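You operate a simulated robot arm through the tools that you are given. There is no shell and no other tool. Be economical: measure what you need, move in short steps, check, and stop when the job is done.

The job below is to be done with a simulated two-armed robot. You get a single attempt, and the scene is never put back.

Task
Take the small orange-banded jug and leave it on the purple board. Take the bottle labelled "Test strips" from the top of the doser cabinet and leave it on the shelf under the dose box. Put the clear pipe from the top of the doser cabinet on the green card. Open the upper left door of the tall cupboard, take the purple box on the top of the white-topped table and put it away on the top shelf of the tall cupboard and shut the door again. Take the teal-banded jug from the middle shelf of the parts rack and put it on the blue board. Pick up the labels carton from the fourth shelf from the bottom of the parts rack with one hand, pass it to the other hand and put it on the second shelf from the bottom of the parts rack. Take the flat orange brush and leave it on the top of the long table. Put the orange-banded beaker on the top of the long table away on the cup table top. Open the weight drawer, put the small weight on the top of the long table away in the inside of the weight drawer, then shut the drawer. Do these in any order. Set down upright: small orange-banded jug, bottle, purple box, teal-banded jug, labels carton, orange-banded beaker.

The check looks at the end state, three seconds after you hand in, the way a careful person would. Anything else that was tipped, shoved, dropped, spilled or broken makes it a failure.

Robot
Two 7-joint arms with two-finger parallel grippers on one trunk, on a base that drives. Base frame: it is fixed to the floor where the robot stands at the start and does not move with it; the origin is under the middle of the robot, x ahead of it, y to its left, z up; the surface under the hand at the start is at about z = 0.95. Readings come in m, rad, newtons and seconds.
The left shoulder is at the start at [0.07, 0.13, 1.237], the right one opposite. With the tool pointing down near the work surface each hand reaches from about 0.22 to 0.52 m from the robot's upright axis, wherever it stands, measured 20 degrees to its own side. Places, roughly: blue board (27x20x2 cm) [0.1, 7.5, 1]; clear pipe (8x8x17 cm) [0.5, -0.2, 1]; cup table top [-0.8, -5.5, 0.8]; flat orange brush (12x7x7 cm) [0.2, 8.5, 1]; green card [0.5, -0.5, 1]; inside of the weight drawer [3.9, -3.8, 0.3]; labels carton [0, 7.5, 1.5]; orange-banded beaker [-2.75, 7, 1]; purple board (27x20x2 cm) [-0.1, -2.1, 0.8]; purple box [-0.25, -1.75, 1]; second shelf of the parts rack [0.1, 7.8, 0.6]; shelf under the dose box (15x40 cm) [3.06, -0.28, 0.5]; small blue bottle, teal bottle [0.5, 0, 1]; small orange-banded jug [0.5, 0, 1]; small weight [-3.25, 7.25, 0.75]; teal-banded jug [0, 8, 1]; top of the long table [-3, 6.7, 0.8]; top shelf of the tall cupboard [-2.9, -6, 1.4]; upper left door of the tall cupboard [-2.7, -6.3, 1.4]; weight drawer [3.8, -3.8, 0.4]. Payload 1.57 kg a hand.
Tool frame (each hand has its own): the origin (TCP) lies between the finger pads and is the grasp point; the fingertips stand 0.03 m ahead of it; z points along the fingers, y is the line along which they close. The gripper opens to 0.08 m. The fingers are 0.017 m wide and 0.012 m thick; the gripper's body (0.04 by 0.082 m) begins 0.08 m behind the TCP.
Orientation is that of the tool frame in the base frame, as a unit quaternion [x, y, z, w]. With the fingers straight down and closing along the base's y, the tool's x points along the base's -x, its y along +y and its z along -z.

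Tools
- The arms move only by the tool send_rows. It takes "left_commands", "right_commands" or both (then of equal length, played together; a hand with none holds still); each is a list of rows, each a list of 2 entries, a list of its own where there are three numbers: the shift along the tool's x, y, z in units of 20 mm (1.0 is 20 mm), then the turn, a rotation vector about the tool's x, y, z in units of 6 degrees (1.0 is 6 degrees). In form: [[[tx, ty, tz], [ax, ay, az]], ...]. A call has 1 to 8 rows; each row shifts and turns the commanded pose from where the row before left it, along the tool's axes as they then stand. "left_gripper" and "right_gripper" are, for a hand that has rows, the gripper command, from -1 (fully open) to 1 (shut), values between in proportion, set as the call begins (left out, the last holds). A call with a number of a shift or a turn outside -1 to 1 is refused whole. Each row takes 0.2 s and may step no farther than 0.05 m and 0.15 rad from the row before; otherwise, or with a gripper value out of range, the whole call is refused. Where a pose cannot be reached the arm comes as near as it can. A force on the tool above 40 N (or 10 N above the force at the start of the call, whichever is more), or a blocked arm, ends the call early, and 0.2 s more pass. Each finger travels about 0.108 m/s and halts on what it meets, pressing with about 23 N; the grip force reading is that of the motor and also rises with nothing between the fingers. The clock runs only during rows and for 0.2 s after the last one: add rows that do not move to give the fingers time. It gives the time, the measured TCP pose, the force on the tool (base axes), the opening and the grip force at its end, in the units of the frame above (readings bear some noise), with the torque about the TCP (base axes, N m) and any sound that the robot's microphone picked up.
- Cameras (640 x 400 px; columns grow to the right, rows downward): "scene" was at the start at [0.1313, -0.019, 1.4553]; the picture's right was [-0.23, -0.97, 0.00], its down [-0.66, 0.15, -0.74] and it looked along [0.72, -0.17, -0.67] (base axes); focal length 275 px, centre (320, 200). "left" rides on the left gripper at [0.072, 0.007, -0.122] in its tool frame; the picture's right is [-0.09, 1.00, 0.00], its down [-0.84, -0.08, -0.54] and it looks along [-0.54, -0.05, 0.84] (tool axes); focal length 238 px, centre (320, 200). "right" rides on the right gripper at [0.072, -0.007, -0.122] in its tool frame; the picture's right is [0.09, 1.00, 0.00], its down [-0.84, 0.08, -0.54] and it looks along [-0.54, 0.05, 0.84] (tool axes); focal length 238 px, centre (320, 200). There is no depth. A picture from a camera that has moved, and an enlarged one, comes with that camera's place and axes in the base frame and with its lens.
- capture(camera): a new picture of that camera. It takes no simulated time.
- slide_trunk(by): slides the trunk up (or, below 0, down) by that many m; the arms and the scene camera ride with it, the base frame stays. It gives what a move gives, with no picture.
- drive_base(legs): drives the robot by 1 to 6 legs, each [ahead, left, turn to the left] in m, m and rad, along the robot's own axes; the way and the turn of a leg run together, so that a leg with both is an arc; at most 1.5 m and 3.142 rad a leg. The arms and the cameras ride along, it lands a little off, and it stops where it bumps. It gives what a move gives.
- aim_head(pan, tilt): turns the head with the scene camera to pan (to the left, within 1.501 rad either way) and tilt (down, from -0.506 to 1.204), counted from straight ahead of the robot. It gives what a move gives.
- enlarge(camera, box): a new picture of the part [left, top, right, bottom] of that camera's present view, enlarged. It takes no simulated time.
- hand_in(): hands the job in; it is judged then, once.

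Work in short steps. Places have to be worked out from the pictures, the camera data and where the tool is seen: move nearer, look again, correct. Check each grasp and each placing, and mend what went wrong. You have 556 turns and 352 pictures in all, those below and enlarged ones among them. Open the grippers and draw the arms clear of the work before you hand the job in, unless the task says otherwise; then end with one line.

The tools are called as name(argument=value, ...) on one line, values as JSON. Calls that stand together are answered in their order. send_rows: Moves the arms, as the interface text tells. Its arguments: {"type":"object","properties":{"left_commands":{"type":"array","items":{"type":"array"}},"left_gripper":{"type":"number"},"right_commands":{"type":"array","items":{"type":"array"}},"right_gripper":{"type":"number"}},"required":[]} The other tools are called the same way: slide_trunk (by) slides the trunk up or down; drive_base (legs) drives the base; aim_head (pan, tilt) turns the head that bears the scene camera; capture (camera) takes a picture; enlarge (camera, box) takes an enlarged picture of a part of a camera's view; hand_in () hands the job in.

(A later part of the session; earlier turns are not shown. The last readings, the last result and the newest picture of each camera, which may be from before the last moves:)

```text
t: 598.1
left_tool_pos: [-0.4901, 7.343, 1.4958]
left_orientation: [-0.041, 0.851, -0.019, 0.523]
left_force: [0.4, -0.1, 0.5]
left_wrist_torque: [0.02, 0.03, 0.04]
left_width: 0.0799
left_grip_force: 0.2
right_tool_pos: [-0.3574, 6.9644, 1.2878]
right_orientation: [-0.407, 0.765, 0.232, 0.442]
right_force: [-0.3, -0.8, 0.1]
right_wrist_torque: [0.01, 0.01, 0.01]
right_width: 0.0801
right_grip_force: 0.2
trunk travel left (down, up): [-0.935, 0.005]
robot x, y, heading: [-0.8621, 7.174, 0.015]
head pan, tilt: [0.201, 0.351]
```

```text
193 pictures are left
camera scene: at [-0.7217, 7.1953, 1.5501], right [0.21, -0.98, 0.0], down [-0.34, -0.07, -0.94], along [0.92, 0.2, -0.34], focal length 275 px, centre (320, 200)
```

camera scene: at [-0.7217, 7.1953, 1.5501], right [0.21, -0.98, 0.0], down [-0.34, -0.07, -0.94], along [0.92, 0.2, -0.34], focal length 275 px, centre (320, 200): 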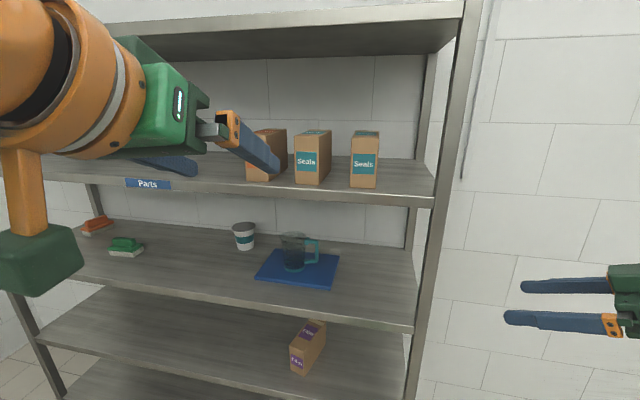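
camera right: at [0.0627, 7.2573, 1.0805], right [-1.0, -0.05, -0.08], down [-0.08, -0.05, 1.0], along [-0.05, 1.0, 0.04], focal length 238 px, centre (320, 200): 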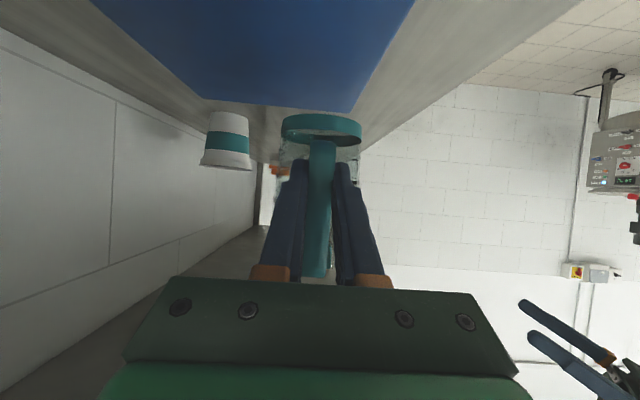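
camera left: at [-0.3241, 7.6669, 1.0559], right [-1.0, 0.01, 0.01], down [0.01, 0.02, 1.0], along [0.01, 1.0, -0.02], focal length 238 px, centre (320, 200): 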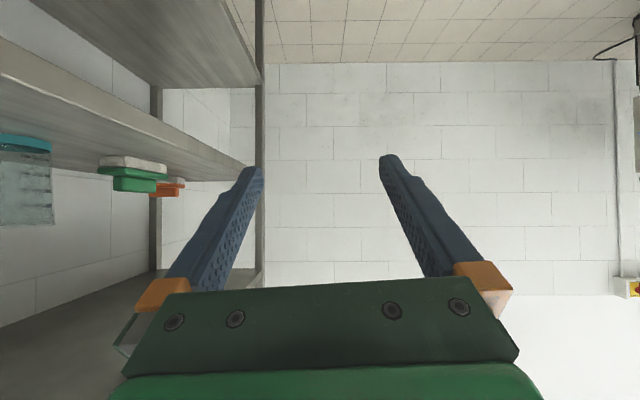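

The left hand hides the labels carton. I slide the base left and look again.

drive_base(legs=[[0.05, 0.5, 0]])

aim_head(pan=-0.1, tilt=0.3)

enlarge(camera="scene", box=[220, 80, 520, 270])

```text
t: 601.0
left_tool_pos: [-0.4454, 7.8423, 1.4939]
left_orientation: [-0.041, 0.851, -0.019, 0.523]
left_force: [-0.3, -0.1, 1.2]
left_wrist_torque: [0.04, -0.02, 0.02]
left_width: 0.0803
left_grip_force: 0.0
right_tool_pos: [-0.3109, 7.4641, 1.2867]
right_orientation: [-0.407, 0.765, 0.233, 0.442]
right_force: [1.0, 0.0, -0.4]
right_wrist_torque: [0.01, 0.01, -0.01]
right_width: 0.0798
right_grip_force: 0.1
trunk travel left (down, up): [-0.935, 0.005]
robot x, y, heading: [-0.8186, 7.6834, 0.014]
head pan, tilt: [0.201, 0.351]
```

```text
t: 601.8
left_tool_pos: [-0.4433, 7.8445, 1.4948]
left_orientation: [-0.042, 0.851, -0.019, 0.523]
left_force: [-0.9, 0.1, 0.6]
left_wrist_torque: [0.01, 0.01, 0.01]
left_width: 0.0801
left_grip_force: 0.0
right_tool_pos: [-0.3112, 7.4661, 1.2883]
right_orientation: [-0.408, 0.765, 0.233, 0.441]
right_force: [0.1, -0.4, -0.9]
right_wrist_torque: [-0.03, -0.02, -0.04]
right_width: 0.0799
right_grip_force: 0.0
trunk travel left (down, up): [-0.935, 0.005]
robot x, y, heading: [-0.8203, 7.6792, 0.015]
head pan, tilt: [-0.099, 0.3]
```

```text
2.11 times, centred on (370, 175) of scene
camera zoom: at [-0.6736, 7.6689, 1.5548], right [-0.09, -1.0, 0.0], down [-0.29, 0.03, -0.96], along [0.95, -0.08, -0.3], focal length 578 px, centre (215, 253)
```

zoom: 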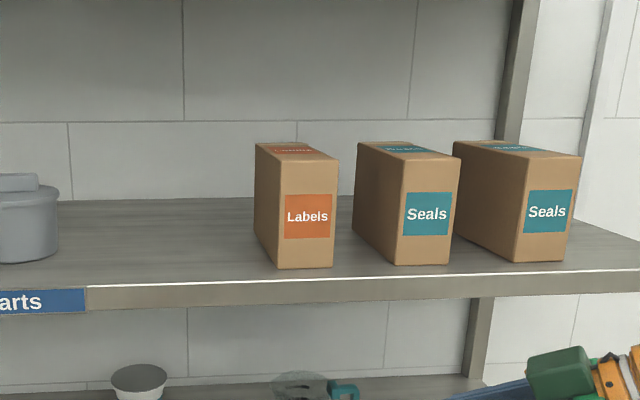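

Labels carton: x -0.043..0.102, y 7.476..7.543, z 1.335..1.462. Plan: the left hand takes it steeply from above at its front top; the right hand, held nearly horizontal, will then take it low. I set both hands' attitudes.

send_rows(left_commands=[[[0, 0, 0], [0.4, 0.9, 0.25]], [[0, 0, 0], [0.4, 0.9, 0.25]], [[0, 0, 0], [0, 1, 0]], [[0, 0, 0], [0, 1, 0]], [[0, 0, 0], [0, 1, 0]], [[0, 0, 0], [0, 0.5, 0]], [[0, 0, 0], [0, 0, 0]], [[0, 0, 0], [0, 0, 0]]], right_commands=[[[0, 0, 0], [0.86, 0, 0.5]], [[0, 0, 0], [0.86, 0, 0.5]], [[0, 0, 0], [0.86, 0, 0.5]], [[0, 0, 0], [0.86, 0, 0.5]], [[0, 0, 0], [0.86, 0, 0.5]], [[0, 0, 0], [0.86, 0, 0.5]], [[0, 0, 0], [0.86, 0, 0.5]], [[0, 0, 0], [0.86, 0, 0.5]]])

send_rows(right_commands=[[[0.8, 0, 0.45], [0.86, 0, 0.5]], [[0.8, 0, 0.45], [0.25, 0, 0.15]], [[0.87, 0, 0.5], [0, 0, 0]], [[0.87, 0, 0.5], [0, 0, 0]], [[0.87, 0, 0.5], [0, 0, 0]], [[0.87, 0, 0.5], [0, 0, 0]], [[0.87, 0, 0.5], [0, 0, 0]], [[0, 0, 0], [0, 0, 0]]])

send_rows(right_commands=[[[0, 0, 0], [0, -1, 0]], [[0, 0, 0], [0, -1, 0]], [[0, 0, 0], [0, -1, 0]], [[0, 0, 0], [0, -1, 0]]])

```text
t: 603.6
left_tool_pos: [-0.4435, 7.8452, 1.4819]
left_orientation: [0.013, 0.965, -0.042, 0.259]
left_force: [-0.1, 0.5, -0.6]
left_wrist_torque: [0.0, 0.0, 0.03]
left_width: 0.0799
left_grip_force: 0.1
left hand out of reach, approached as far as the arm can: row 6
right_tool_pos: [-0.3112, 7.4664, 1.2878]
right_orientation: [-0.062, 0.863, 0.034, 0.5]
right_force: [0.4, 0.2, 0.3]
right_wrist_torque: [0.0, -0.01, -0.01]
right_width: 0.08
right_grip_force: 0.0
trunk travel left (down, up): [-0.935, 0.005]
robot x, y, heading: [-0.8154, 7.6741, 0.01]
head pan, tilt: [-0.099, 0.3]
```

```text
t: 605.4
left_tool_pos: [-0.4425, 7.8439, 1.4813]
left_orientation: [0.012, 0.965, -0.042, 0.257]
left_force: [0.6, -0.6, -0.8]
left_wrist_torque: [0.01, 0.0, -0.01]
left_width: 0.0799
left_grip_force: 0.0
right_tool_pos: [-0.3121, 7.4653, 1.1486]
right_orientation: [-0.003, 0.866, 0.001, 0.5]
right_force: [-0.4, -0.1, -0.1]
right_wrist_torque: [0.01, 0.02, 0.03]
right_width: 0.08
right_grip_force: 0.1
trunk travel left (down, up): [-0.935, 0.005]
robot x, y, heading: [-0.82, 7.6771, 0.013]
head pan, tilt: [-0.099, 0.3]
```

```text
t: 606.4
left_tool_pos: [-0.4431, 7.8442, 1.4826]
left_orientation: [0.013, 0.965, -0.043, 0.258]
left_force: [-0.2, -0.3, -0.1]
left_wrist_torque: [-0.03, 0.0, -0.02]
left_width: 0.0798
left_grip_force: 0.1
right_tool_pos: [-0.3106, 7.4657, 1.1507]
right_orientation: [-0.003, 0.742, 0.001, 0.671]
right_force: [-0.5, 0.3, 0.1]
right_wrist_torque: [-0.01, -0.04, 0.0]
right_width: 0.08
right_grip_force: 0.1
trunk travel left (down, up): [-0.935, 0.005]
robot x, y, heading: [-0.8175, 7.6765, 0.008]
head pan, tilt: [-0.099, 0.3]
```

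Left hand is tilted 30° from vertical. I move so that it faces the carton, 15 cm short, and check alignment.

drive_base(legs=[[0, -0.335, -0.008], [0.26, 0, 0]])

capture(camera="left")

aim_head(pan=0.1, tilt=0.4)

capture(camera="scene")

```text
t: 610.1
left_tool_pos: [-0.188, 7.4972, 1.4846]
left_orientation: [0.016, 0.965, -0.044, 0.259]
left_force: [-1.2, -0.3, -0.9]
left_wrist_torque: [0.03, -0.03, -0.02]
left_width: 0.0798
left_grip_force: 0.2
right_tool_pos: [-0.0567, 7.118, 1.1533]
right_orientation: [-0.001, 0.742, 0.0, 0.671]
right_force: [0.2, 0.0, -0.1]
right_wrist_torque: [-0.02, 0.03, -0.03]
right_width: 0.0797
right_grip_force: 0.1
trunk travel left (down, up): [-0.935, 0.005]
robot x, y, heading: [-0.5571, 7.3293, 0.006]
head pan, tilt: [-0.099, 0.3]
```

```text
191 pictures are left
camera left: at [-0.3097, 7.5167, 1.5518], right [0.13, 0.99, -0.03], down [0.45, -0.03, 0.89], along [0.88, -0.13, -0.45], focal length 238 px, centre (320, 200)
```

left: 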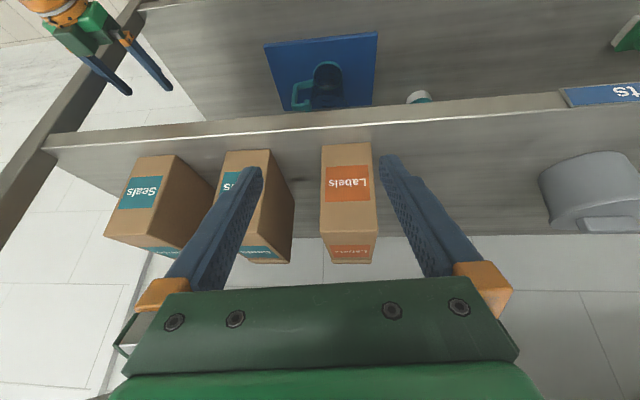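

```text
t: 610.9
left_tool_pos: [-0.1831, 7.4976, 1.4833]
left_orientation: [0.017, 0.965, -0.044, 0.259]
left_force: [0.1, -0.5, 0.1]
left_wrist_torque: [0.0, -0.02, -0.01]
left_width: 0.0801
left_grip_force: 0.0
right_tool_pos: [-0.0534, 7.1178, 1.1508]
right_orientation: [-0.001, 0.743, 0.0, 0.669]
right_force: [-0.5, -0.1, -0.7]
right_wrist_torque: [-0.01, 0.01, 0.01]
right_width: 0.0798
right_grip_force: 0.0
trunk travel left (down, up): [-0.935, 0.005]
robot x, y, heading: [-0.5547, 7.3296, 0.005]
head pan, tilt: [0.099, 0.4]
```

```text
190 pictures are left
camera scene: at [-0.4161, 7.3423, 1.5457], right [0.1, -0.99, 0.0], down [-0.39, -0.04, -0.92], along [0.92, 0.1, -0.39], focal length 275 px, centre (320, 200)
```

scene: 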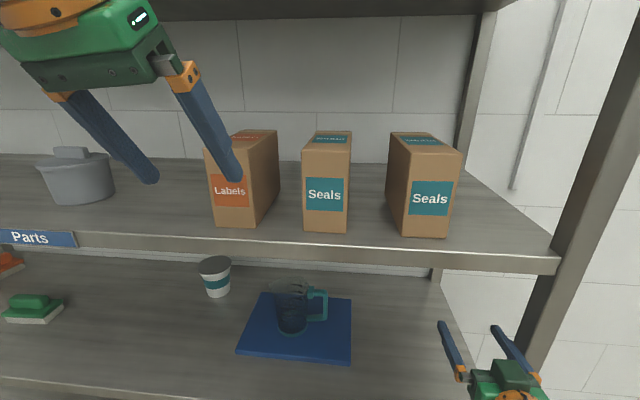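

Carton centre y≈7.511. I correct the hand's yaw by 8°, shift 1.4 cm and lower to z≈1.43 in front of it.

send_rows(left_commands=[[[0, 0.35, 0], [-0.34, 0, -0.58]], [[0, 0.35, 0], [-0.34, 0, -0.58]], [[0.43, 0, 0.75], [0, 0, 0]], [[0.43, 0, 0.75], [0, 0, 0]], [[0.43, 0, 0.75], [0, 0, 0]]])

capture(camera="left")

```text
t: 612.0
left_tool_pos: [-0.1831, 7.5068, 1.428]
left_orientation: [-0.053, 0.965, -0.025, 0.256]
left_force: [0.6, -0.2, 0.3]
left_wrist_torque: [0.01, 0.03, -0.03]
left_width: 0.0798
left_grip_force: 0.0
right_tool_pos: [-0.0536, 7.1188, 1.1519]
right_orientation: [-0.001, 0.743, -0.001, 0.669]
right_force: [0.3, -0.8, -0.1]
right_wrist_torque: [0.0, -0.03, 0.02]
right_width: 0.0802
right_grip_force: 0.0
trunk travel left (down, up): [-0.935, 0.005]
robot x, y, heading: [-0.5582, 7.338, 0.007]
head pan, tilt: [0.099, 0.4]
```

```text
189 pictures are left
camera left: at [-0.3056, 7.509, 1.4979], right [-0.01, 1.0, -0.03], down [0.46, 0.03, 0.89], along [0.89, -0.01, -0.46], focal length 238 px, centre (320, 200)
```

left: 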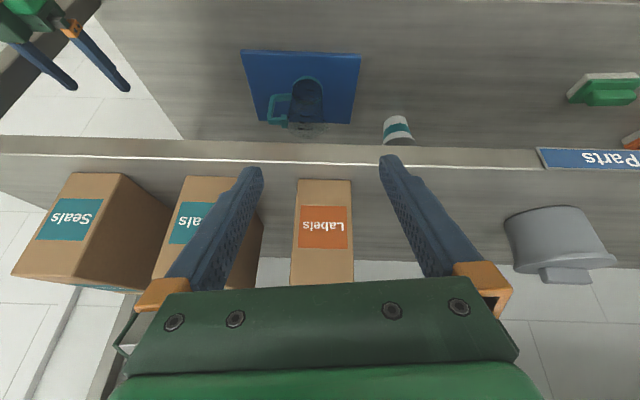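

Aligned (carton centre y 7.510). I drive forward 14.5 cm so the fingers straddle the front of the carton.

send_rows(left_commands=[[[0, 0.15, 0], [0, 0, 0]]])

drive_base(legs=[[0.145, 0, -0.007]])

capture(camera="left")

```text
t: 612.5
left_tool_pos: [-0.1831, 7.5101, 1.4292]
left_orientation: [-0.052, 0.965, -0.024, 0.256]
left_force: [-0.3, 1.1, 0.1]
left_wrist_torque: [0.0, -0.04, -0.01]
left_width: 0.0801
left_grip_force: 0.1
right_tool_pos: [-0.054, 7.1175, 1.1504]
right_orientation: [-0.001, 0.743, 0.0, 0.67]
right_force: [-0.1, 0.1, 0.2]
right_wrist_torque: [0.02, -0.02, 0.0]
right_width: 0.0803
right_grip_force: 0.0
trunk travel left (down, up): [-0.935, 0.005]
robot x, y, heading: [-0.5579, 7.3317, 0.007]
head pan, tilt: [0.099, 0.4]
```

```text
t: 613.8
left_tool_pos: [-0.0403, 7.5075, 1.4302]
left_orientation: [-0.048, 0.965, -0.026, 0.258]
left_force: [-0.8, -0.2, -0.4]
left_wrist_torque: [-0.01, 0.0, 0.01]
left_width: 0.08
left_grip_force: 0.0
right_tool_pos: [0.0885, 7.1148, 1.1525]
right_orientation: [0.0, 0.742, -0.001, 0.67]
right_force: [0.0, 0.6, -0.4]
right_wrist_torque: [0.0, 0.02, -0.01]
right_width: 0.0802
right_grip_force: 0.1
trunk travel left (down, up): [-0.935, 0.005]
robot x, y, heading: [-0.4144, 7.3305, -0.001]
head pan, tilt: [0.099, 0.4]
```

```text
188 pictures are left
camera left: at [-0.1639, 7.5107, 1.4993], right [0.0, 1.0, -0.03], down [0.46, 0.03, 0.89], along [0.89, -0.01, -0.46], focal length 238 px, centre (320, 200)
```

left: 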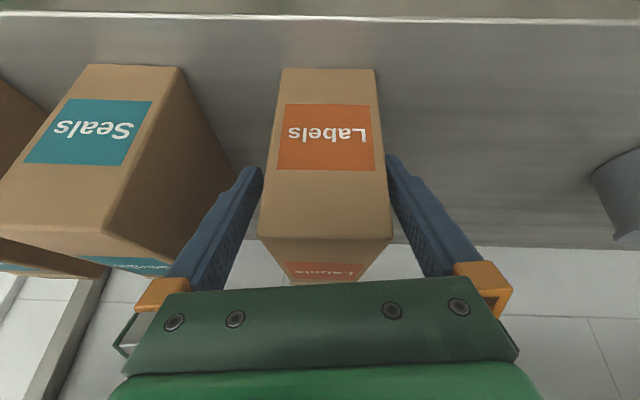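

Centred. I push the hand 3.5 cm further in and close.

send_rows(left_commands=[[[-0.5, 0.03, 0.29], [0, 0, 0]], [[-0.5, 0.03, 0.29], [0, 0, 0]], [[-0.5, 0.03, 0.29], [0, 0, 0]], [[-0.3, 0, 0.17], [0, 0, 0]]])

send_rows(left_commands=[[[0, 0, 0], [0, 0, 0]], [[0, 0, 0], [0, 0, 0]], [[0, 0, 0], [0, 0, 0]]], left_gripper=1)

capture(camera="left")

```text
t: 614.8
left_tool_pos: [0.0061, 7.5125, 1.4281]
left_orientation: [-0.048, 0.965, -0.026, 0.255]
left_force: [-0.1, 0.5, -0.3]
left_wrist_torque: [0.0, -0.01, 0.02]
left_width: 0.0799
left_grip_force: 0.0
right_tool_pos: [0.0919, 7.1149, 1.1502]
right_orientation: [0.001, 0.743, -0.002, 0.669]
right_force: [0.2, 0.7, 0.5]
right_wrist_torque: [0.01, -0.03, -0.01]
right_width: 0.0798
right_grip_force: 0.0
trunk travel left (down, up): [-0.935, 0.005]
robot x, y, heading: [-0.4103, 7.3338, -0.004]
head pan, tilt: [0.099, 0.4]
```

```text
t: 615.6
left_tool_pos: [0.0053, 7.5118, 1.4289]
left_orientation: [-0.048, 0.965, -0.026, 0.256]
left_force: [0.8, 0.7, 3.6]
left_wrist_torque: [0.32, 0.07, -0.07]
left_width: 0.0676
left_grip_force: 23.0
right_tool_pos: [0.091, 7.1147, 1.1507]
right_orientation: [0.001, 0.743, -0.003, 0.67]
right_force: [-0.5, 0.5, -0.1]
right_wrist_torque: [0.0, 0.0, 0.0]
right_width: 0.08
right_grip_force: 0.1
trunk travel left (down, up): [-0.935, 0.005]
robot x, y, heading: [-0.4123, 7.3352, -0.002]
head pan, tilt: [0.099, 0.4]
```

```text
187 pictures are left
camera left: at [-0.1175, 7.5164, 1.4979], right [0.0, 1.0, -0.03], down [0.46, 0.03, 0.89], along [0.89, -0.01, -0.46], focal length 238 px, centre (320, 200)
```

left: 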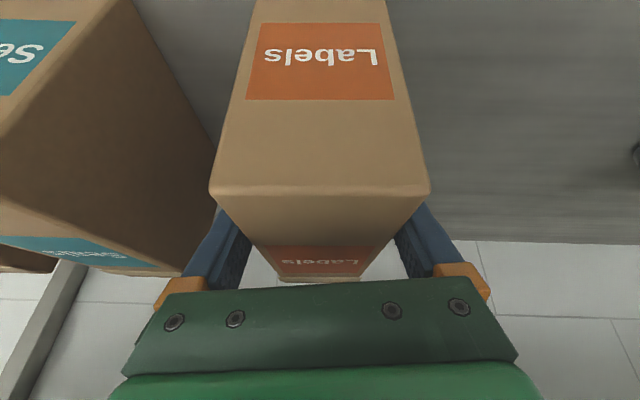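

Gripped. I lift 3 cm (with slight drawing back).

send_rows(left_commands=[[[-0.3, 0, -0.52], [0, 0, 0]], [[-0.3, 0, -0.52], [0, 0, 0]], [[-0.1, 0, -0.7], [0, 0, 0]], [[-0.1, 0, -0.7], [0, 0, 0]]])

capture(camera="scene")

```text
t: 616.6
left_tool_pos: [-0.0049, 7.5113, 1.4679]
left_orientation: [-0.047, 0.966, -0.025, 0.254]
left_force: [0.2, -0.7, -2.9]
left_wrist_torque: [0.0, 0.05, -0.03]
left_width: 0.0673
left_grip_force: 23.7
left hand out of reach, approached as far as the arm can: row 4
right_tool_pos: [0.0923, 7.1151, 1.1507]
right_orientation: [0.001, 0.743, -0.002, 0.669]
right_force: [0.9, -0.6, 0.2]
right_wrist_torque: [-0.04, 0.01, 0.02]
right_width: 0.0798
right_grip_force: 0.1
trunk travel left (down, up): [-0.935, 0.005]
robot x, y, heading: [-0.4133, 7.3315, -0.001]
head pan, tilt: [0.099, 0.4]
```

```text
186 pictures are left
camera scene: at [-0.2691, 7.3415, 1.5456], right [0.1, -1.0, 0.0], down [-0.39, -0.04, -0.92], along [0.92, 0.09, -0.39], focal length 275 px, centre (320, 200)
```

scene: 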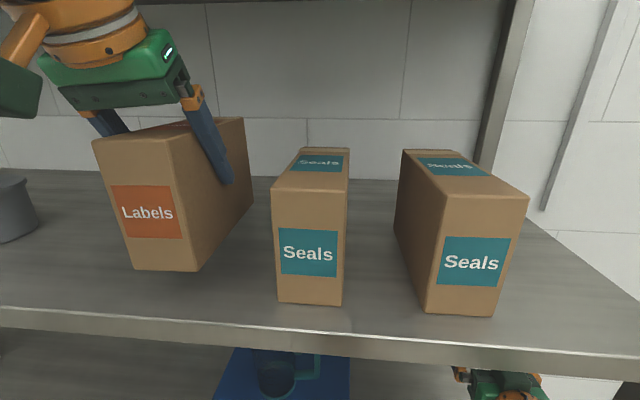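

Lifted clear. I back straight out 0.5 m.

drive_base(legs=[[-0.5, 0, 0]])

send_rows(left_commands=[[[0.5, -0.6, 0.86], [0, 0, 0]], [[0.5, -0.6, 0.86], [0, 0, 0]], [[0.5, -0.6, 0.86], [0, 0, 0]], [[0.5, -0.6, 0.86], [0, 0, 0]], [[0.5, -0.6, 0.86], [0, 0, 0]], [[0.5, -0.6, 0.86], [0, 0, 0]], [[0.5, -0.6, 0.86], [0, 0, 0]], [[0.5, -0.6, 0.86], [0, 0, 0]]])

send_rows(left_commands=[[[0, 0, 0.8], [0, 0, 0]], [[0, 0, 0.8], [0, 0, 0]], [[-0.3, 0, 0.8], [0, 0, 0]], [[-0.3, 0, 0.8], [0, 0, 0]], [[-0.3, 0, 0.8], [0, 0, 0]], [[-0.5, 0, 0.5], [0, 0, 0]], [[-0.5, 0, 0.5], [0, 0, 0]]])

aim_head(pan=0, tilt=0.7)

capture(camera="scene")

```text
t: 617.8
left_tool_pos: [-0.0677, 7.5118, 1.4665]
left_orientation: [-0.049, 0.966, -0.025, 0.252]
left_force: [0.4, -1.0, -2.6]
left_wrist_torque: [0.01, 0.03, 0.04]
left_width: 0.0677
left_grip_force: 23.3
right_tool_pos: [0.0319, 7.1165, 1.15]
right_orientation: [0.0, 0.743, -0.001, 0.67]
right_force: [9.2, -1.5, -3.6]
right_wrist_torque: [0.2, -0.34, 0.58]
right_width: 0.0796
right_grip_force: 0.0
trunk travel left (down, up): [-0.935, 0.005]
robot x, y, heading: [-0.4815, 7.3315, -0.004]
head pan, tilt: [0.099, 0.4]
stopped in leg 1: the force on the tool passed its limit at 177 N (the readings are from after the stop); the commanded pose is now the measured one
```

```text
t: 618.8
left_tool_pos: [-0.067, 7.4685, 1.4074]
left_orientation: [-0.052, 0.964, -0.022, 0.26]
left_force: [1.9, 2.1, 20.7]
left_wrist_torque: [0.91, 0.44, -0.12]
left_width: 0.0677
left_grip_force: 23.0
right_tool_pos: [0.0305, 7.1157, 1.1499]
right_orientation: [0.0, 0.742, 0.001, 0.671]
right_force: [12.9, -3.3, 1.3]
right_wrist_torque: [-0.02, 0.05, 0.95]
right_width: 0.08
right_grip_force: 0.1
trunk travel left (down, up): [-0.935, 0.005]
robot x, y, heading: [-0.4808, 7.3341, 0.002]
head pan, tilt: [0.099, 0.4]
stopped in row 4 (left hand): the force on the tool passed its limit at 79 N (the readings are from after the stop); the commanded pose is now the measured one
```

```text
t: 619.0
left_tool_pos: [-0.0673, 7.4681, 1.4064]
left_orientation: [-0.051, 0.963, -0.023, 0.264]
left_force: [-0.3, 0.8, 18.8]
left_wrist_torque: [0.72, 0.56, -0.05]
left_width: 0.0676
left_grip_force: 23.1
right_tool_pos: [0.03, 7.1165, 1.1504]
right_orientation: [-0.001, 0.742, 0.002, 0.67]
right_force: [14.9, -3.2, 2.1]
right_wrist_torque: [-0.13, 0.14, 1.06]
right_width: 0.0799
right_grip_force: 0.1
trunk travel left (down, up): [-0.935, 0.005]
robot x, y, heading: [-0.4766, 7.3326, 0.002]
head pan, tilt: [0.099, 0.4]
stopped in row 1 (left hand): the force on the tool passed its limit at 63 N (the readings are from after the stop); the commanded pose is now the measured one
```

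```text
t: 619.9
left_tool_pos: [-0.0669, 7.4678, 1.4074]
left_orientation: [-0.052, 0.963, -0.024, 0.263]
left_force: [-2.0, 1.7, 33.6]
left_wrist_torque: [1.26, 0.95, 0.0]
left_width: 0.0679
left_grip_force: 22.9
right_tool_pos: [0.0307, 7.1167, 1.1495]
right_orientation: [0.001, 0.742, 0.001, 0.67]
right_force: [21.6, -1.8, 2.7]
right_wrist_torque: [-0.17, 0.21, 1.36]
right_width: 0.0799
right_grip_force: 0.0
trunk travel left (down, up): [-0.935, 0.005]
robot x, y, heading: [-0.4791, 7.3318, 0.008]
head pan, tilt: [0.0, 0.7]
```

```text
185 pictures are left
camera scene: at [-0.3393, 7.3304, 1.5185], right [0.01, -1.0, 0.0], down [-0.65, 0.0, -0.76], along [0.76, 0.01, -0.65], focal length 275 px, centre (320, 200)
```

scene: 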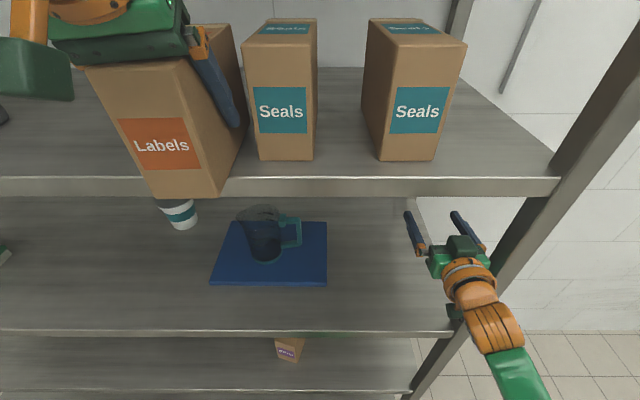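

The drive was blocked: the right wrist caught at the rack's post, and the carton now rests on the shelf edge. I first lift the carton a little and move the right hand north, away from the post.

send_rows(left_commands=[[[-0.3, 0, -0.52], [0, 0, 0]], [[-0.3, 0, -0.52], [0, 0, 0]], [[-0.3, 0, -0.52], [0, 0, 0]], [[-0.3, 0, -0.52], [0, 0, 0]]], right_commands=[[[0, 0.5, 0], [0, 0, 0]], [[0, 0.5, 0], [0, 0, 0]], [[0, 0.5, 0], [0, 0, 0]], [[0, 0.5, 0], [0, 0, 0]]])

capture(camera="scene")

capture(camera="right")

```text
t: 620.9
left_tool_pos: [-0.0729, 7.4722, 1.4556]
left_orientation: [-0.051, 0.963, -0.026, 0.265]
left_force: [-0.4, 0.0, -3.1]
left_wrist_torque: [0.02, 0.07, 0.02]
left_width: 0.0676
left_grip_force: 22.5
right_tool_pos: [0.027, 7.1582, 1.1505]
right_orientation: [0.0, 0.742, 0.0, 0.671]
right_force: [-0.6, 0.0, 0.5]
right_wrist_torque: [0.0, -0.05, -0.03]
right_width: 0.0799
right_grip_force: 0.1
trunk travel left (down, up): [-0.935, 0.005]
robot x, y, heading: [-0.4798, 7.3346, 0.006]
head pan, tilt: [0.0, 0.7]
```

```text
184 pictures are left
camera scene: at [-0.3439, 7.3338, 1.5186], right [0.0, -1.0, 0.0], down [-0.64, 0.0, -0.76], along [0.76, 0.0, -0.64], focal length 275 px, centre (320, 200)
```

scene: 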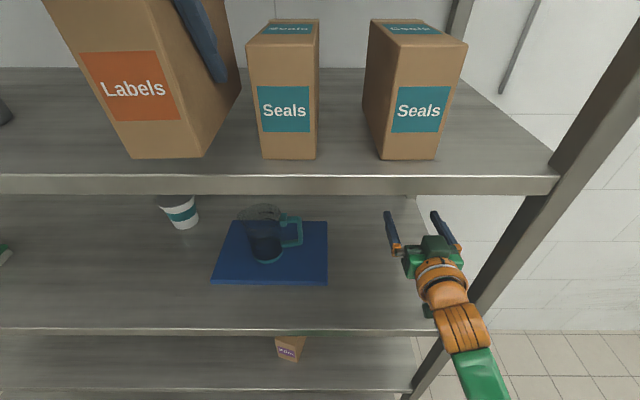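

```text
183 pictures are left
camera right: at [-0.1008, 7.1514, 1.0905], right [-0.01, 1.0, -0.09], down [-0.46, 0.08, 0.89], along [0.89, 0.05, 0.45], focal length 238 px, centre (320, 200)
```

right: 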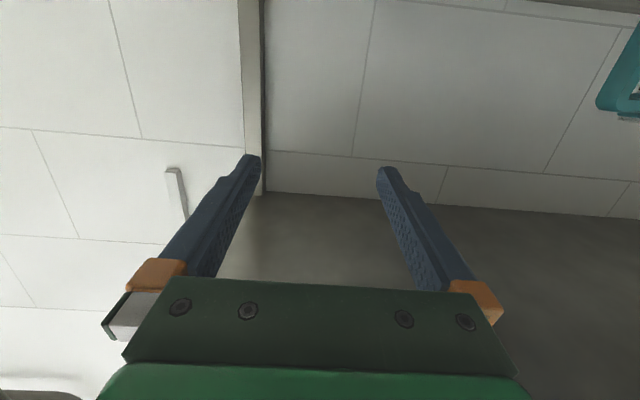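

Free. I back out in two steps.

drive_base(legs=[[-0.12, 0.02, 0], [-0.35, 0, 0]])

capture(camera="scene")

```text
t: 624.0
left_tool_pos: [-0.5361, 7.4904, 1.4535]
left_orientation: [-0.05, 0.963, -0.024, 0.262]
left_force: [0.4, -0.2, -3.0]
left_wrist_torque: [0.01, 0.08, 0.0]
left_width: 0.0678
left_grip_force: 22.7
right_tool_pos: [-0.4394, 7.1741, 1.1487]
right_orientation: [0.001, 0.742, -0.001, 0.67]
right_force: [0.2, -0.4, -0.8]
right_wrist_torque: [0.02, 0.0, 0.01]
right_width: 0.0801
right_grip_force: 0.0
trunk travel left (down, up): [-0.935, 0.005]
robot x, y, heading: [-0.9493, 7.3483, 0.001]
head pan, tilt: [0.0, 0.7]
```

```text
182 pictures are left
camera scene: at [-0.8084, 7.352, 1.5182], right [0.0, -1.0, 0.0], down [-0.65, 0.0, -0.76], along [0.76, 0.0, -0.65], focal length 275 px, centre (320, 200)
```

scene: 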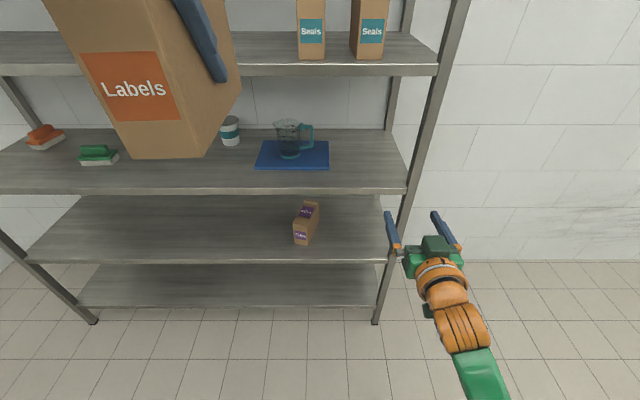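

All in order. Now the hand-over: I bring the right hand (nearly horizontal) to the centre, low.

send_rows(right_commands=[[[0.37, 0.8, -0.7], [0, 0, 0]], [[0.37, 0.8, -0.7], [0, 0, 0]], [[0.37, 0.8, -0.7], [0, 0, 0]], [[0.37, 0.8, -0.7], [0, 0, 0]], [[0.37, 0.8, -0.7], [0, 0, 0]], [[0.37, 0.8, -0.7], [0, 0, 0]], [[0.37, 0.8, -0.7], [0, 0, 0]], [[0.37, 0.8, -0.7], [0, 0, 0]]])

```text
t: 625.6
left_tool_pos: [-0.5411, 7.4911, 1.4555]
left_orientation: [-0.049, 0.963, -0.025, 0.264]
left_force: [0.1, -0.7, -3.3]
left_wrist_torque: [0.01, 0.07, 0.02]
left_width: 0.0676
left_grip_force: 22.7
right_tool_pos: [-0.5508, 7.278, 1.0963]
right_orientation: [-0.095, 0.731, -0.04, 0.675]
right_force: [0.6, -0.5, -0.6]
right_wrist_torque: [-0.02, -0.01, 0.01]
right_width: 0.0798
right_grip_force: 0.2
trunk travel left (down, up): [-0.935, 0.005]
robot x, y, heading: [-0.95, 7.3521, -0.003]
head pan, tilt: [0.0, 0.7]
stopped in row 8 (right hand): the arm was blocked; the commanded pose is now the measured one
```

Blocked by my own body near the centre. I place the right hand at about 0.46 ahead, 0.12 right instead, straightening its yaw.

send_rows(right_commands=[[[0, -0.5, 0.7], [0.8, 0, 0.08]], [[0, -0.5, 0.7], [0.8, 0, 0.08]], [[0, -0.5, 0.7], [0.7, 0, 0.07]], [[0, -0.5, 0.5], [0, 0, 0]]])

send_rows(left_commands=[[[0.2, -0.9, 0.9], [0, 0, 0]], [[0.2, -0.9, 0.9], [0, 0, 0]], [[0.2, -0.9, 0.9], [0, 0, 0]], [[0.2, -0.9, 0.9], [0, 0, 0]], [[0.2, -0.9, 0.9], [0, 0, 0]], [[0.2, -0.9, 0.9], [0, 0, 0]], [[0, -0.9, 0.9], [0, 0, 0]], [[0, -0.9, 0.9], [0, 0, 0]]])

capture(camera="scene")

```text
t: 626.1
left_tool_pos: [-0.5384, 7.4894, 1.4562]
left_orientation: [-0.05, 0.963, -0.025, 0.263]
left_force: [0.0, 0.7, -2.8]
left_wrist_torque: [-0.01, 0.09, 0.0]
left_width: 0.0677
left_grip_force: 23.6
right_tool_pos: [-0.5357, 7.2521, 1.0766]
right_orientation: [-0.139, 0.717, -0.122, 0.672]
right_force: [-0.5, 0.2, -0.3]
right_wrist_torque: [-0.02, -0.02, 0.02]
right_width: 0.08
right_grip_force: 0.1
trunk travel left (down, up): [-0.935, 0.005]
robot x, y, heading: [-0.9468, 7.3557, 0.002]
head pan, tilt: [0.0, 0.7]
stopped in row 2 (right hand): the arm was blocked; the commanded pose is now the measured one
```

```text
t: 627.9
left_tool_pos: [-0.4746, 7.3407, 1.3292]
left_orientation: [-0.05, 0.963, -0.023, 0.264]
left_force: [-0.2, -0.5, -2.6]
left_wrist_torque: [0.06, 0.05, 0.02]
left_width: 0.0675
left_grip_force: 22.7
right_tool_pos: [-0.535, 7.2528, 1.0762]
right_orientation: [-0.138, 0.718, -0.122, 0.671]
right_force: [0.0, -0.3, 0.9]
right_wrist_torque: [0.03, -0.02, 0.0]
right_width: 0.08
right_grip_force: 0.1
trunk travel left (down, up): [-0.935, 0.005]
robot x, y, heading: [-0.9491, 7.3535, 0.0]
head pan, tilt: [0.0, 0.7]
```

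```text
181 pictures are left
camera scene: at [-0.8112, 7.35, 1.5185], right [0.0, -1.0, 0.0], down [-0.65, 0.0, -0.76], along [0.76, 0.0, -0.65], focal length 275 px, centre (320, 200)
```

scene: 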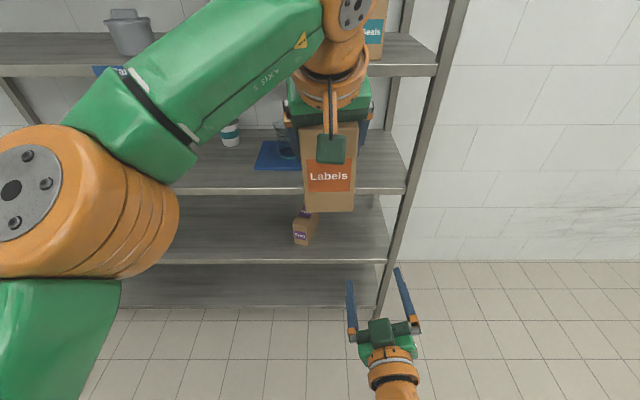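

The carton is now central and high; the right hand below. I push the right hand forward first to free it, then straighten it.

send_rows(right_commands=[[[0, 0, 0.8], [0, 0, 0]], [[0, 0, 0.8], [0, 0, 0]], [[0, -0.3, 0.8], [0, 0, 0]], [[0, -0.3, 0.8], [0, 0, 0]]])

send_rows(right_commands=[[[0, 0, 0], [0.8, 0, 0.08]], [[0, 0, 0], [0.8, 0, 0.08]], [[0, 0, 0], [0.8, 0, 0.08]], [[0, 0, 0], [0.4, 0, 0.04]]])

```text
t: 628.9
left_tool_pos: [-0.4733, 7.3404, 1.3305]
left_orientation: [-0.049, 0.963, -0.025, 0.264]
left_force: [0.6, 0.1, -3.6]
left_wrist_torque: [-0.03, 0.05, -0.01]
left_width: 0.0675
left_grip_force: 22.9
right_tool_pos: [-0.4694, 7.2404, 1.0765]
right_orientation: [-0.138, 0.718, -0.122, 0.671]
right_force: [0.2, 0.2, -0.2]
right_wrist_torque: [-0.01, 0.01, -0.01]
right_width: 0.0796
right_grip_force: 0.1
trunk travel left (down, up): [-0.935, 0.005]
robot x, y, heading: [-0.9477, 7.3523, 0.005]
head pan, tilt: [0.0, 0.7]
```

```text
t: 629.5
left_tool_pos: [-0.4735, 7.3408, 1.3301]
left_orientation: [-0.049, 0.963, -0.025, 0.263]
left_force: [0.0, -0.9, -2.2]
left_wrist_torque: [0.01, 0.07, -0.01]
left_width: 0.0674
left_grip_force: 23.1
right_tool_pos: [-0.475, 7.2128, 1.0613]
right_orientation: [-0.162, 0.701, -0.208, 0.663]
right_force: [0.4, -0.3, 0.2]
right_wrist_torque: [-0.03, -0.02, -0.03]
right_width: 0.0798
right_grip_force: 0.0
right hand out of reach, approached as far as the arm can: row 2
trunk travel left (down, up): [-0.935, 0.005]
robot x, y, heading: [-0.9497, 7.3485, -0.002]
head pan, tilt: [0.0, 0.7]
stopped in row 2 (right hand): the arm was blocked; the commanded pose is now the measured one
```

The right hand got twisted by the blockage. I move it out to the right, unroll it and set it to ~72° tilt.

send_rows(right_commands=[[[0, -0.8, 0], [0, 0, 1]], [[0, -0.8, 0], [0, 0, 1]], [[0, -0.8, 0], [0, 0, 1]], [[0, -0.8, 0], [0, 0, 1]], [[0, -0.8, 0], [0, 0, 1]], [[0, -0.3, 0], [0, 0.8, 0]], [[0, 0, 0], [0, 0.8, 0]]])

capture(camera="scene")

```text
t: 631.1
left_tool_pos: [-0.4725, 7.3416, 1.3305]
left_orientation: [-0.05, 0.963, -0.025, 0.264]
left_force: [-0.2, -0.1, -3.7]
left_wrist_torque: [0.03, 0.08, 0.03]
left_width: 0.0677
left_grip_force: 23.1
right_tool_pos: [-0.4807, 7.1336, 1.085]
right_orientation: [0.029, 0.775, -0.023, 0.631]
right_force: [0.1, -0.1, 0.0]
right_wrist_torque: [-0.01, 0.02, 0.03]
right_width: 0.0799
right_grip_force: 0.0
trunk travel left (down, up): [-0.935, 0.005]
robot x, y, heading: [-0.9475, 7.3518, 0.0]
head pan, tilt: [0.0, 0.7]
```

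```text
180 pictures are left
camera scene: at [-0.8118, 7.3518, 1.5186], right [0.0, -1.0, 0.0], down [-0.64, 0.0, -0.76], along [0.76, 0.0, -0.64], focal length 275 px, centre (320, 200)
```

scene: 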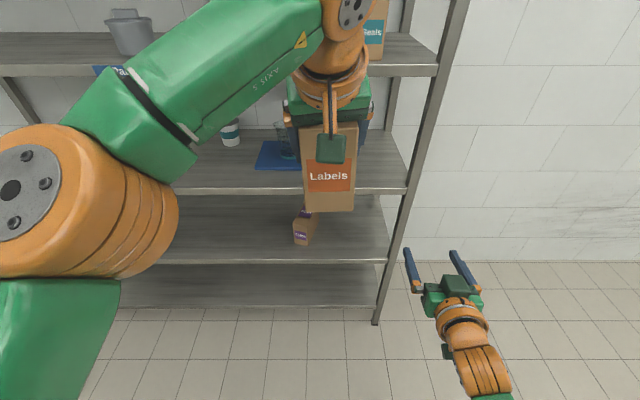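

Near the shoulder the arm folds too much, so I do the hand-over lower. I lower the right hand 16 cm and then the carton.

send_rows(right_commands=[[[0.97, 0, 0.2], [0, 0, 0]], [[0.97, 0, 0.2], [0, 0, 0]], [[0.97, 0, 0.2], [0, 0, 0]], [[0.97, 0, 0.2], [0, 0, 0]], [[0.97, 0, 0.2], [0, 0, 0]], [[0.97, 0, 0.2], [0, 0, 0]], [[0.97, 0, 0.2], [0, 0, 0]], [[0.97, 0, 0.2], [0, 0, 0]]])

send_rows(left_commands=[[[0.5, -0.5, 0.86], [0, 0, 0]], [[0.5, -0.5, 0.86], [0, 0, 0]], [[0.5, -0.5, 0.86], [0, 0, 0]], [[0.5, -0.5, 0.86], [0, 0, 0]], [[0.5, -0.5, 0.86], [0, 0, 0]], [[0.5, -0.5, 0.86], [0, 0, 0]], [[0.5, -0.5, 0.86], [0, 0, 0]], [[0.5, -0.5, 0.86], [0, 0, 0]]])

send_rows(left_commands=[[[0.5, 0, 0.86], [0, 0, 0]], [[0.5, 0, 0.86], [0, 0, 0]], [[0.5, 0, 0.86], [0, 0, 0]], [[0.5, 0, 0.86], [0, 0, 0]], [[0.5, 0, 0.86], [0, 0, 0]], [[0.5, 0, 0.86], [0, 0, 0]], [[0.5, 0, 0.86], [0, 0, 0]], [[0.5, 0, 0.86], [0, 0, 0]]])

capture(camera="scene")

```text
t: 632.9
left_tool_pos: [-0.4738, 7.3414, 1.3299]
left_orientation: [-0.05, 0.963, -0.025, 0.264]
left_force: [0.4, 0.4, -2.8]
left_wrist_torque: [0.03, 0.06, 0.01]
left_width: 0.0676
left_grip_force: 22.7
right_tool_pos: [-0.4788, 7.1317, 0.9259]
right_orientation: [0.029, 0.774, -0.023, 0.632]
right_force: [0.5, 0.1, 0.2]
right_wrist_torque: [0.0, 0.01, -0.01]
right_width: 0.0799
right_grip_force: 0.1
trunk travel left (down, up): [-0.935, 0.005]
robot x, y, heading: [-0.9475, 7.3497, -0.003]
head pan, tilt: [0.0, 0.7]
```

```text
t: 634.7
left_tool_pos: [-0.4671, 7.2574, 1.1876]
left_orientation: [-0.05, 0.963, -0.024, 0.265]
left_force: [-0.1, -0.3, -2.3]
left_wrist_torque: [0.0, 0.09, 0.01]
left_width: 0.0675
left_grip_force: 22.7
left hand out of reach, approached as far as the arm can: row 8
right_tool_pos: [-0.4793, 7.1315, 0.9274]
right_orientation: [0.03, 0.775, -0.024, 0.631]
right_force: [-0.1, -0.2, -0.3]
right_wrist_torque: [0.0, -0.04, -0.07]
right_width: 0.0799
right_grip_force: 0.0
trunk travel left (down, up): [-0.935, 0.005]
robot x, y, heading: [-0.9504, 7.352, -0.005]
head pan, tilt: [0.0, 0.7]
```

```text
t: 636.5
left_tool_pos: [-0.4635, 7.2608, 1.0378]
left_orientation: [-0.05, 0.963, -0.026, 0.265]
left_force: [-0.6, 0.0, -3.4]
left_wrist_torque: [-0.01, 0.09, 0.01]
left_width: 0.0676
left_grip_force: 22.6
left hand out of reach, approached as far as the arm can: row 5, 7
right_tool_pos: [-0.4792, 7.1317, 0.9257]
right_orientation: [0.029, 0.775, -0.023, 0.631]
right_force: [-0.1, 0.0, 0.3]
right_wrist_torque: [-0.02, 0.0, 0.03]
right_width: 0.08
right_grip_force: 0.1
trunk travel left (down, up): [-0.935, 0.005]
robot x, y, heading: [-0.9481, 7.3517, -0.001]
head pan, tilt: [0.0, 0.7]
```

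```text
179 pictures are left
camera scene: at [-0.8119, 7.3514, 1.5186], right [0.0, -1.0, 0.0], down [-0.64, 0.0, -0.76], along [0.76, 0.0, -0.64], focal length 275 px, centre (320, 200)
```

scene: 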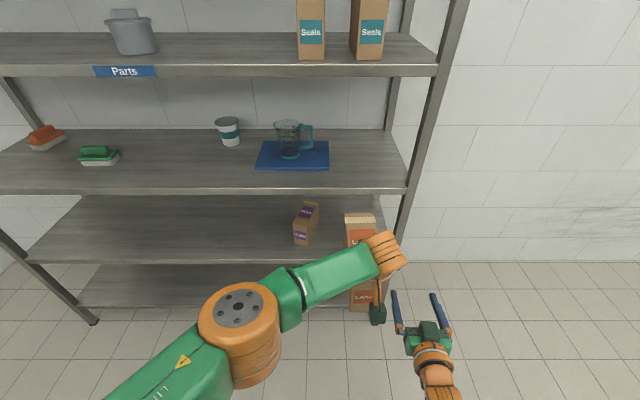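

I bring the right hand under the carton (z≈0.895), aligned with it, to rise around its lower end.

send_rows(right_commands=[[[0.8, 0, 0.17], [-0.35, 0, -0.08]], [[0.7, 0.4, 0.15], [-0.35, 0, -0.08]], [[0, 0.9, 0], [0, 0, 0]], [[0, 0.9, 0], [0, 0, 0]], [[0, 0.9, 0], [0, 0, 0]], [[0, 0.9, 0], [0, 0, 0]], [[0, 0.9, 0], [0, 0, 0]], [[0, 0.9, 0], [0, 0, 0]]])

capture(camera="right")

capture(camera="scene")

```text
t: 638.3
left_tool_pos: [-0.4642, 7.2608, 1.0386]
left_orientation: [-0.05, 0.963, -0.026, 0.264]
left_force: [-0.1, -0.6, -2.2]
left_wrist_torque: [0.04, 0.12, -0.03]
left_width: 0.0676
left_grip_force: 23.0
right_tool_pos: [-0.483, 7.2423, 0.892]
right_orientation: [-0.005, 0.778, -0.007, 0.628]
right_force: [-0.2, 0.0, -0.2]
right_wrist_torque: [0.04, -0.02, 0.04]
right_width: 0.08
right_grip_force: 0.1
trunk travel left (down, up): [-0.935, 0.005]
robot x, y, heading: [-0.9491, 7.3512, -0.002]
head pan, tilt: [0.0, 0.7]
```

```text
178 pictures are left
camera right: at [-0.6158, 7.2349, 0.846], right [-0.02, 0.99, -0.11], down [-0.35, 0.09, 0.93], along [0.93, 0.06, 0.35], focal length 238 px, centre (320, 200)
```

right: 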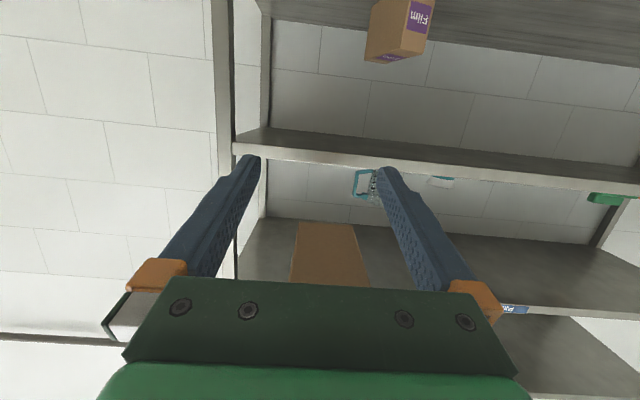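

```text
177 pictures are left
camera scene: at [-0.8119, 7.3519, 1.5186], right [0.0, -1.0, 0.0], down [-0.64, 0.0, -0.76], along [0.76, 0.0, -0.64], focal length 275 px, centre (320, 200)
```

scene: 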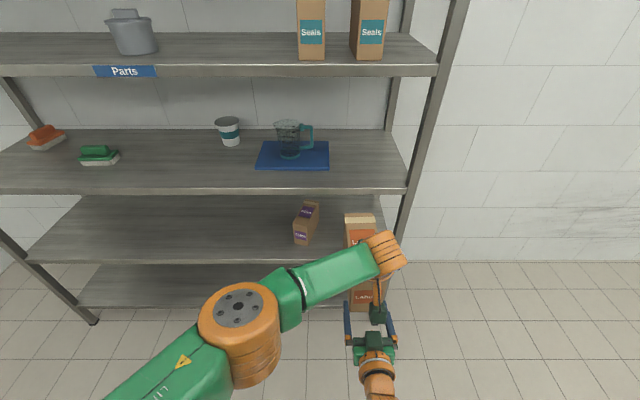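

The carton's centre is at y≈7.257; I shift 1.5 cm left and rise 8.7 cm so the fingers pass up its sides.

send_rows(right_commands=[[[0, 0.75, 0], [0, 0, 0]], [[-0.85, 0, -0.18], [0, 0, 0]], [[-0.85, 0, -0.18], [0, 0, 0]], [[-0.85, 0, -0.18], [0, 0, 0]], [[-0.85, 0, -0.18], [0, 0, 0]], [[-0.85, 0, -0.18], [0, 0, 0]]])

capture(camera="right")

enlarge(camera="scene", box=[280, 200, 460, 400])

```text
t: 639.5
left_tool_pos: [-0.4635, 7.2617, 1.037]
left_orientation: [-0.05, 0.963, -0.025, 0.264]
left_force: [0.6, -0.4, -3.0]
left_wrist_torque: [-0.04, 0.09, 0.0]
left_width: 0.0672
left_grip_force: 22.8
right_tool_pos: [-0.4753, 7.2159, 0.9567]
right_orientation: [-0.049, 0.77, -0.057, 0.634]
right_force: [0.1, 0.1, 0.3]
right_wrist_torque: [0.03, -0.03, 0.02]
right_width: 0.0801
right_grip_force: 0.1
trunk travel left (down, up): [-0.935, 0.005]
robot x, y, heading: [-0.9454, 7.3512, 0.003]
head pan, tilt: [0.0, 0.7]
stopped in row 6 (right hand): the arm was blocked; the commanded pose is now the measured one
```

```text
176 pictures are left
camera right: at [-0.6088, 7.2018, 0.9104], right [-0.02, 0.97, -0.24], down [-0.37, 0.22, 0.9], along [0.93, 0.11, 0.36], focal length 238 px, centre (320, 200)
```

right: 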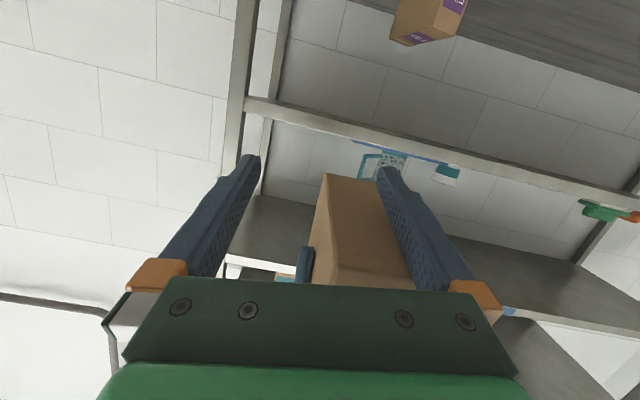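

```text
2.00 times, centred on (370, 300) of scene
camera zoom: at [-0.8122, 7.3514, 1.5186], right [0.0, -1.0, 0.0], down [-0.64, 0.0, -0.76], along [0.76, 0.0, -0.64], focal length 550 px, centre (220, 0)
```

zoom: 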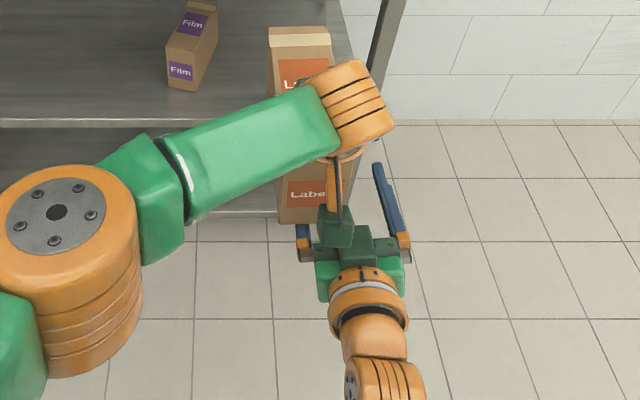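

The right arm blocked again (folding). I go lower still: lower the right hand, unroll it, then lower the carton by ~16 cm too.

send_rows(right_commands=[[[0.9, 0, 0.2], [0, 0, 0]], [[0.9, 0, 0.2], [0, 0, 0.8]], [[0.9, 0, 0.2], [0, 0, 0.8]], [[0.9, 0, 0.2], [0, 0, 0.7]], [[0.9, 0, 0.2], [0, 0, 0]], [[0.9, 0, 0.2], [0, 0, 0]], [[0.9, 0, 0.2], [0, 0, 0]], [[0.9, 0, 0.2], [0, 0, 0]]])

send_rows(right_commands=[[[0.9, 0, 0.2], [0, 0, 0]], [[0.9, 0, 0.2], [0, 0, 0]], [[0.9, 0, 0.2], [0, 0, 0]], [[0.9, 0, 0.2], [0, 0, 0]], [[0.9, 0, 0.2], [0, 0, 0]]])

send_rows(left_commands=[[[0.5, 0, 0.86], [0, 0, 0]], [[0.5, 0, 0.86], [0, 0, 0]], [[0.5, 0, 0.86], [0, 0, 0]], [[0.5, 0, 0.86], [0, 0, 0]], [[0.5, 0, 0.86], [0, 0, 0]], [[0.5, 0, 0.86], [0, 0, 0]], [[0.5, 0, 0.86], [0, 0, 0]], [[0.5, 0, 0.86], [0, 0, 0]]])

capture(camera="right")

```text
t: 641.3
left_tool_pos: [-0.4637, 7.2621, 1.0388]
left_orientation: [-0.05, 0.963, -0.025, 0.264]
left_force: [0.2, 0.7, -3.3]
left_wrist_torque: [-0.02, 0.06, 0.03]
left_width: 0.0675
left_grip_force: 23.4
right_tool_pos: [-0.5, 7.2039, 0.8758]
right_orientation: [0.046, 0.77, 0.02, 0.636]
right_force: [0.0, 0.6, 0.5]
right_wrist_torque: [0.08, -0.02, 0.02]
right_width: 0.0801
right_grip_force: 0.0
right hand out of reach, approached as far as the arm can: row 4, 5, 6, 7, 8
trunk travel left (down, up): [-0.935, 0.005]
robot x, y, heading: [-0.9485, 7.3516, -0.001]
head pan, tilt: [0.0, 0.7]
```

```text
t: 642.5
left_tool_pos: [-0.465, 7.2619, 1.0385]
left_orientation: [-0.051, 0.963, -0.025, 0.264]
left_force: [-0.5, -0.5, -3.2]
left_wrist_torque: [-0.02, 0.05, 0.01]
left_width: 0.0673
left_grip_force: 22.4
right_tool_pos: [-0.5215, 7.2003, 0.8657]
right_orientation: [0.046, 0.77, 0.02, 0.636]
right_force: [-0.3, -0.1, -0.3]
right_wrist_torque: [0.02, 0.01, 0.01]
right_width: 0.08
right_grip_force: 0.2
right hand out of reach, approached as far as the arm can: row 1, 2, 3, 4, 5
trunk travel left (down, up): [-0.935, 0.005]
robot x, y, heading: [-0.9486, 7.3506, -0.001]
head pan, tilt: [0.0, 0.7]
```

```text
t: 644.3
left_tool_pos: [-0.4711, 7.2866, 0.9459]
left_orientation: [-0.05, 0.962, -0.025, 0.266]
left_force: [1.1, 3.0, 12.8]
left_wrist_torque: [-0.35, 0.84, -0.17]
left_width: 0.0666
left_grip_force: 23.3
left hand out of reach, approached as far as the arm can: row 1, 2, 3, 4, 5, 6, 7, 8
right_tool_pos: [-0.521, 7.1995, 0.8653]
right_orientation: [0.045, 0.771, 0.02, 0.635]
right_force: [-1.5, -3.6, -15.0]
right_wrist_torque: [-0.75, -0.22, 0.17]
right_width: 0.0759
right_grip_force: 0.1
trunk travel left (down, up): [-0.935, 0.005]
robot x, y, heading: [-0.9505, 7.3505, -0.003]
head pan, tilt: [0.0, 0.7]
```

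```text
174 pictures are left
camera right: at [-0.6538, 7.2032, 0.8164], right [0.03, 1.0, 0.0], down [-0.37, 0.01, 0.93], along [0.93, -0.02, 0.37], focal length 238 px, centre (320, 200)
```

right: 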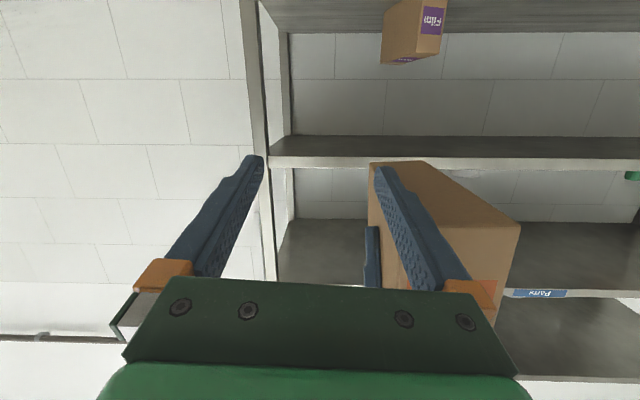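

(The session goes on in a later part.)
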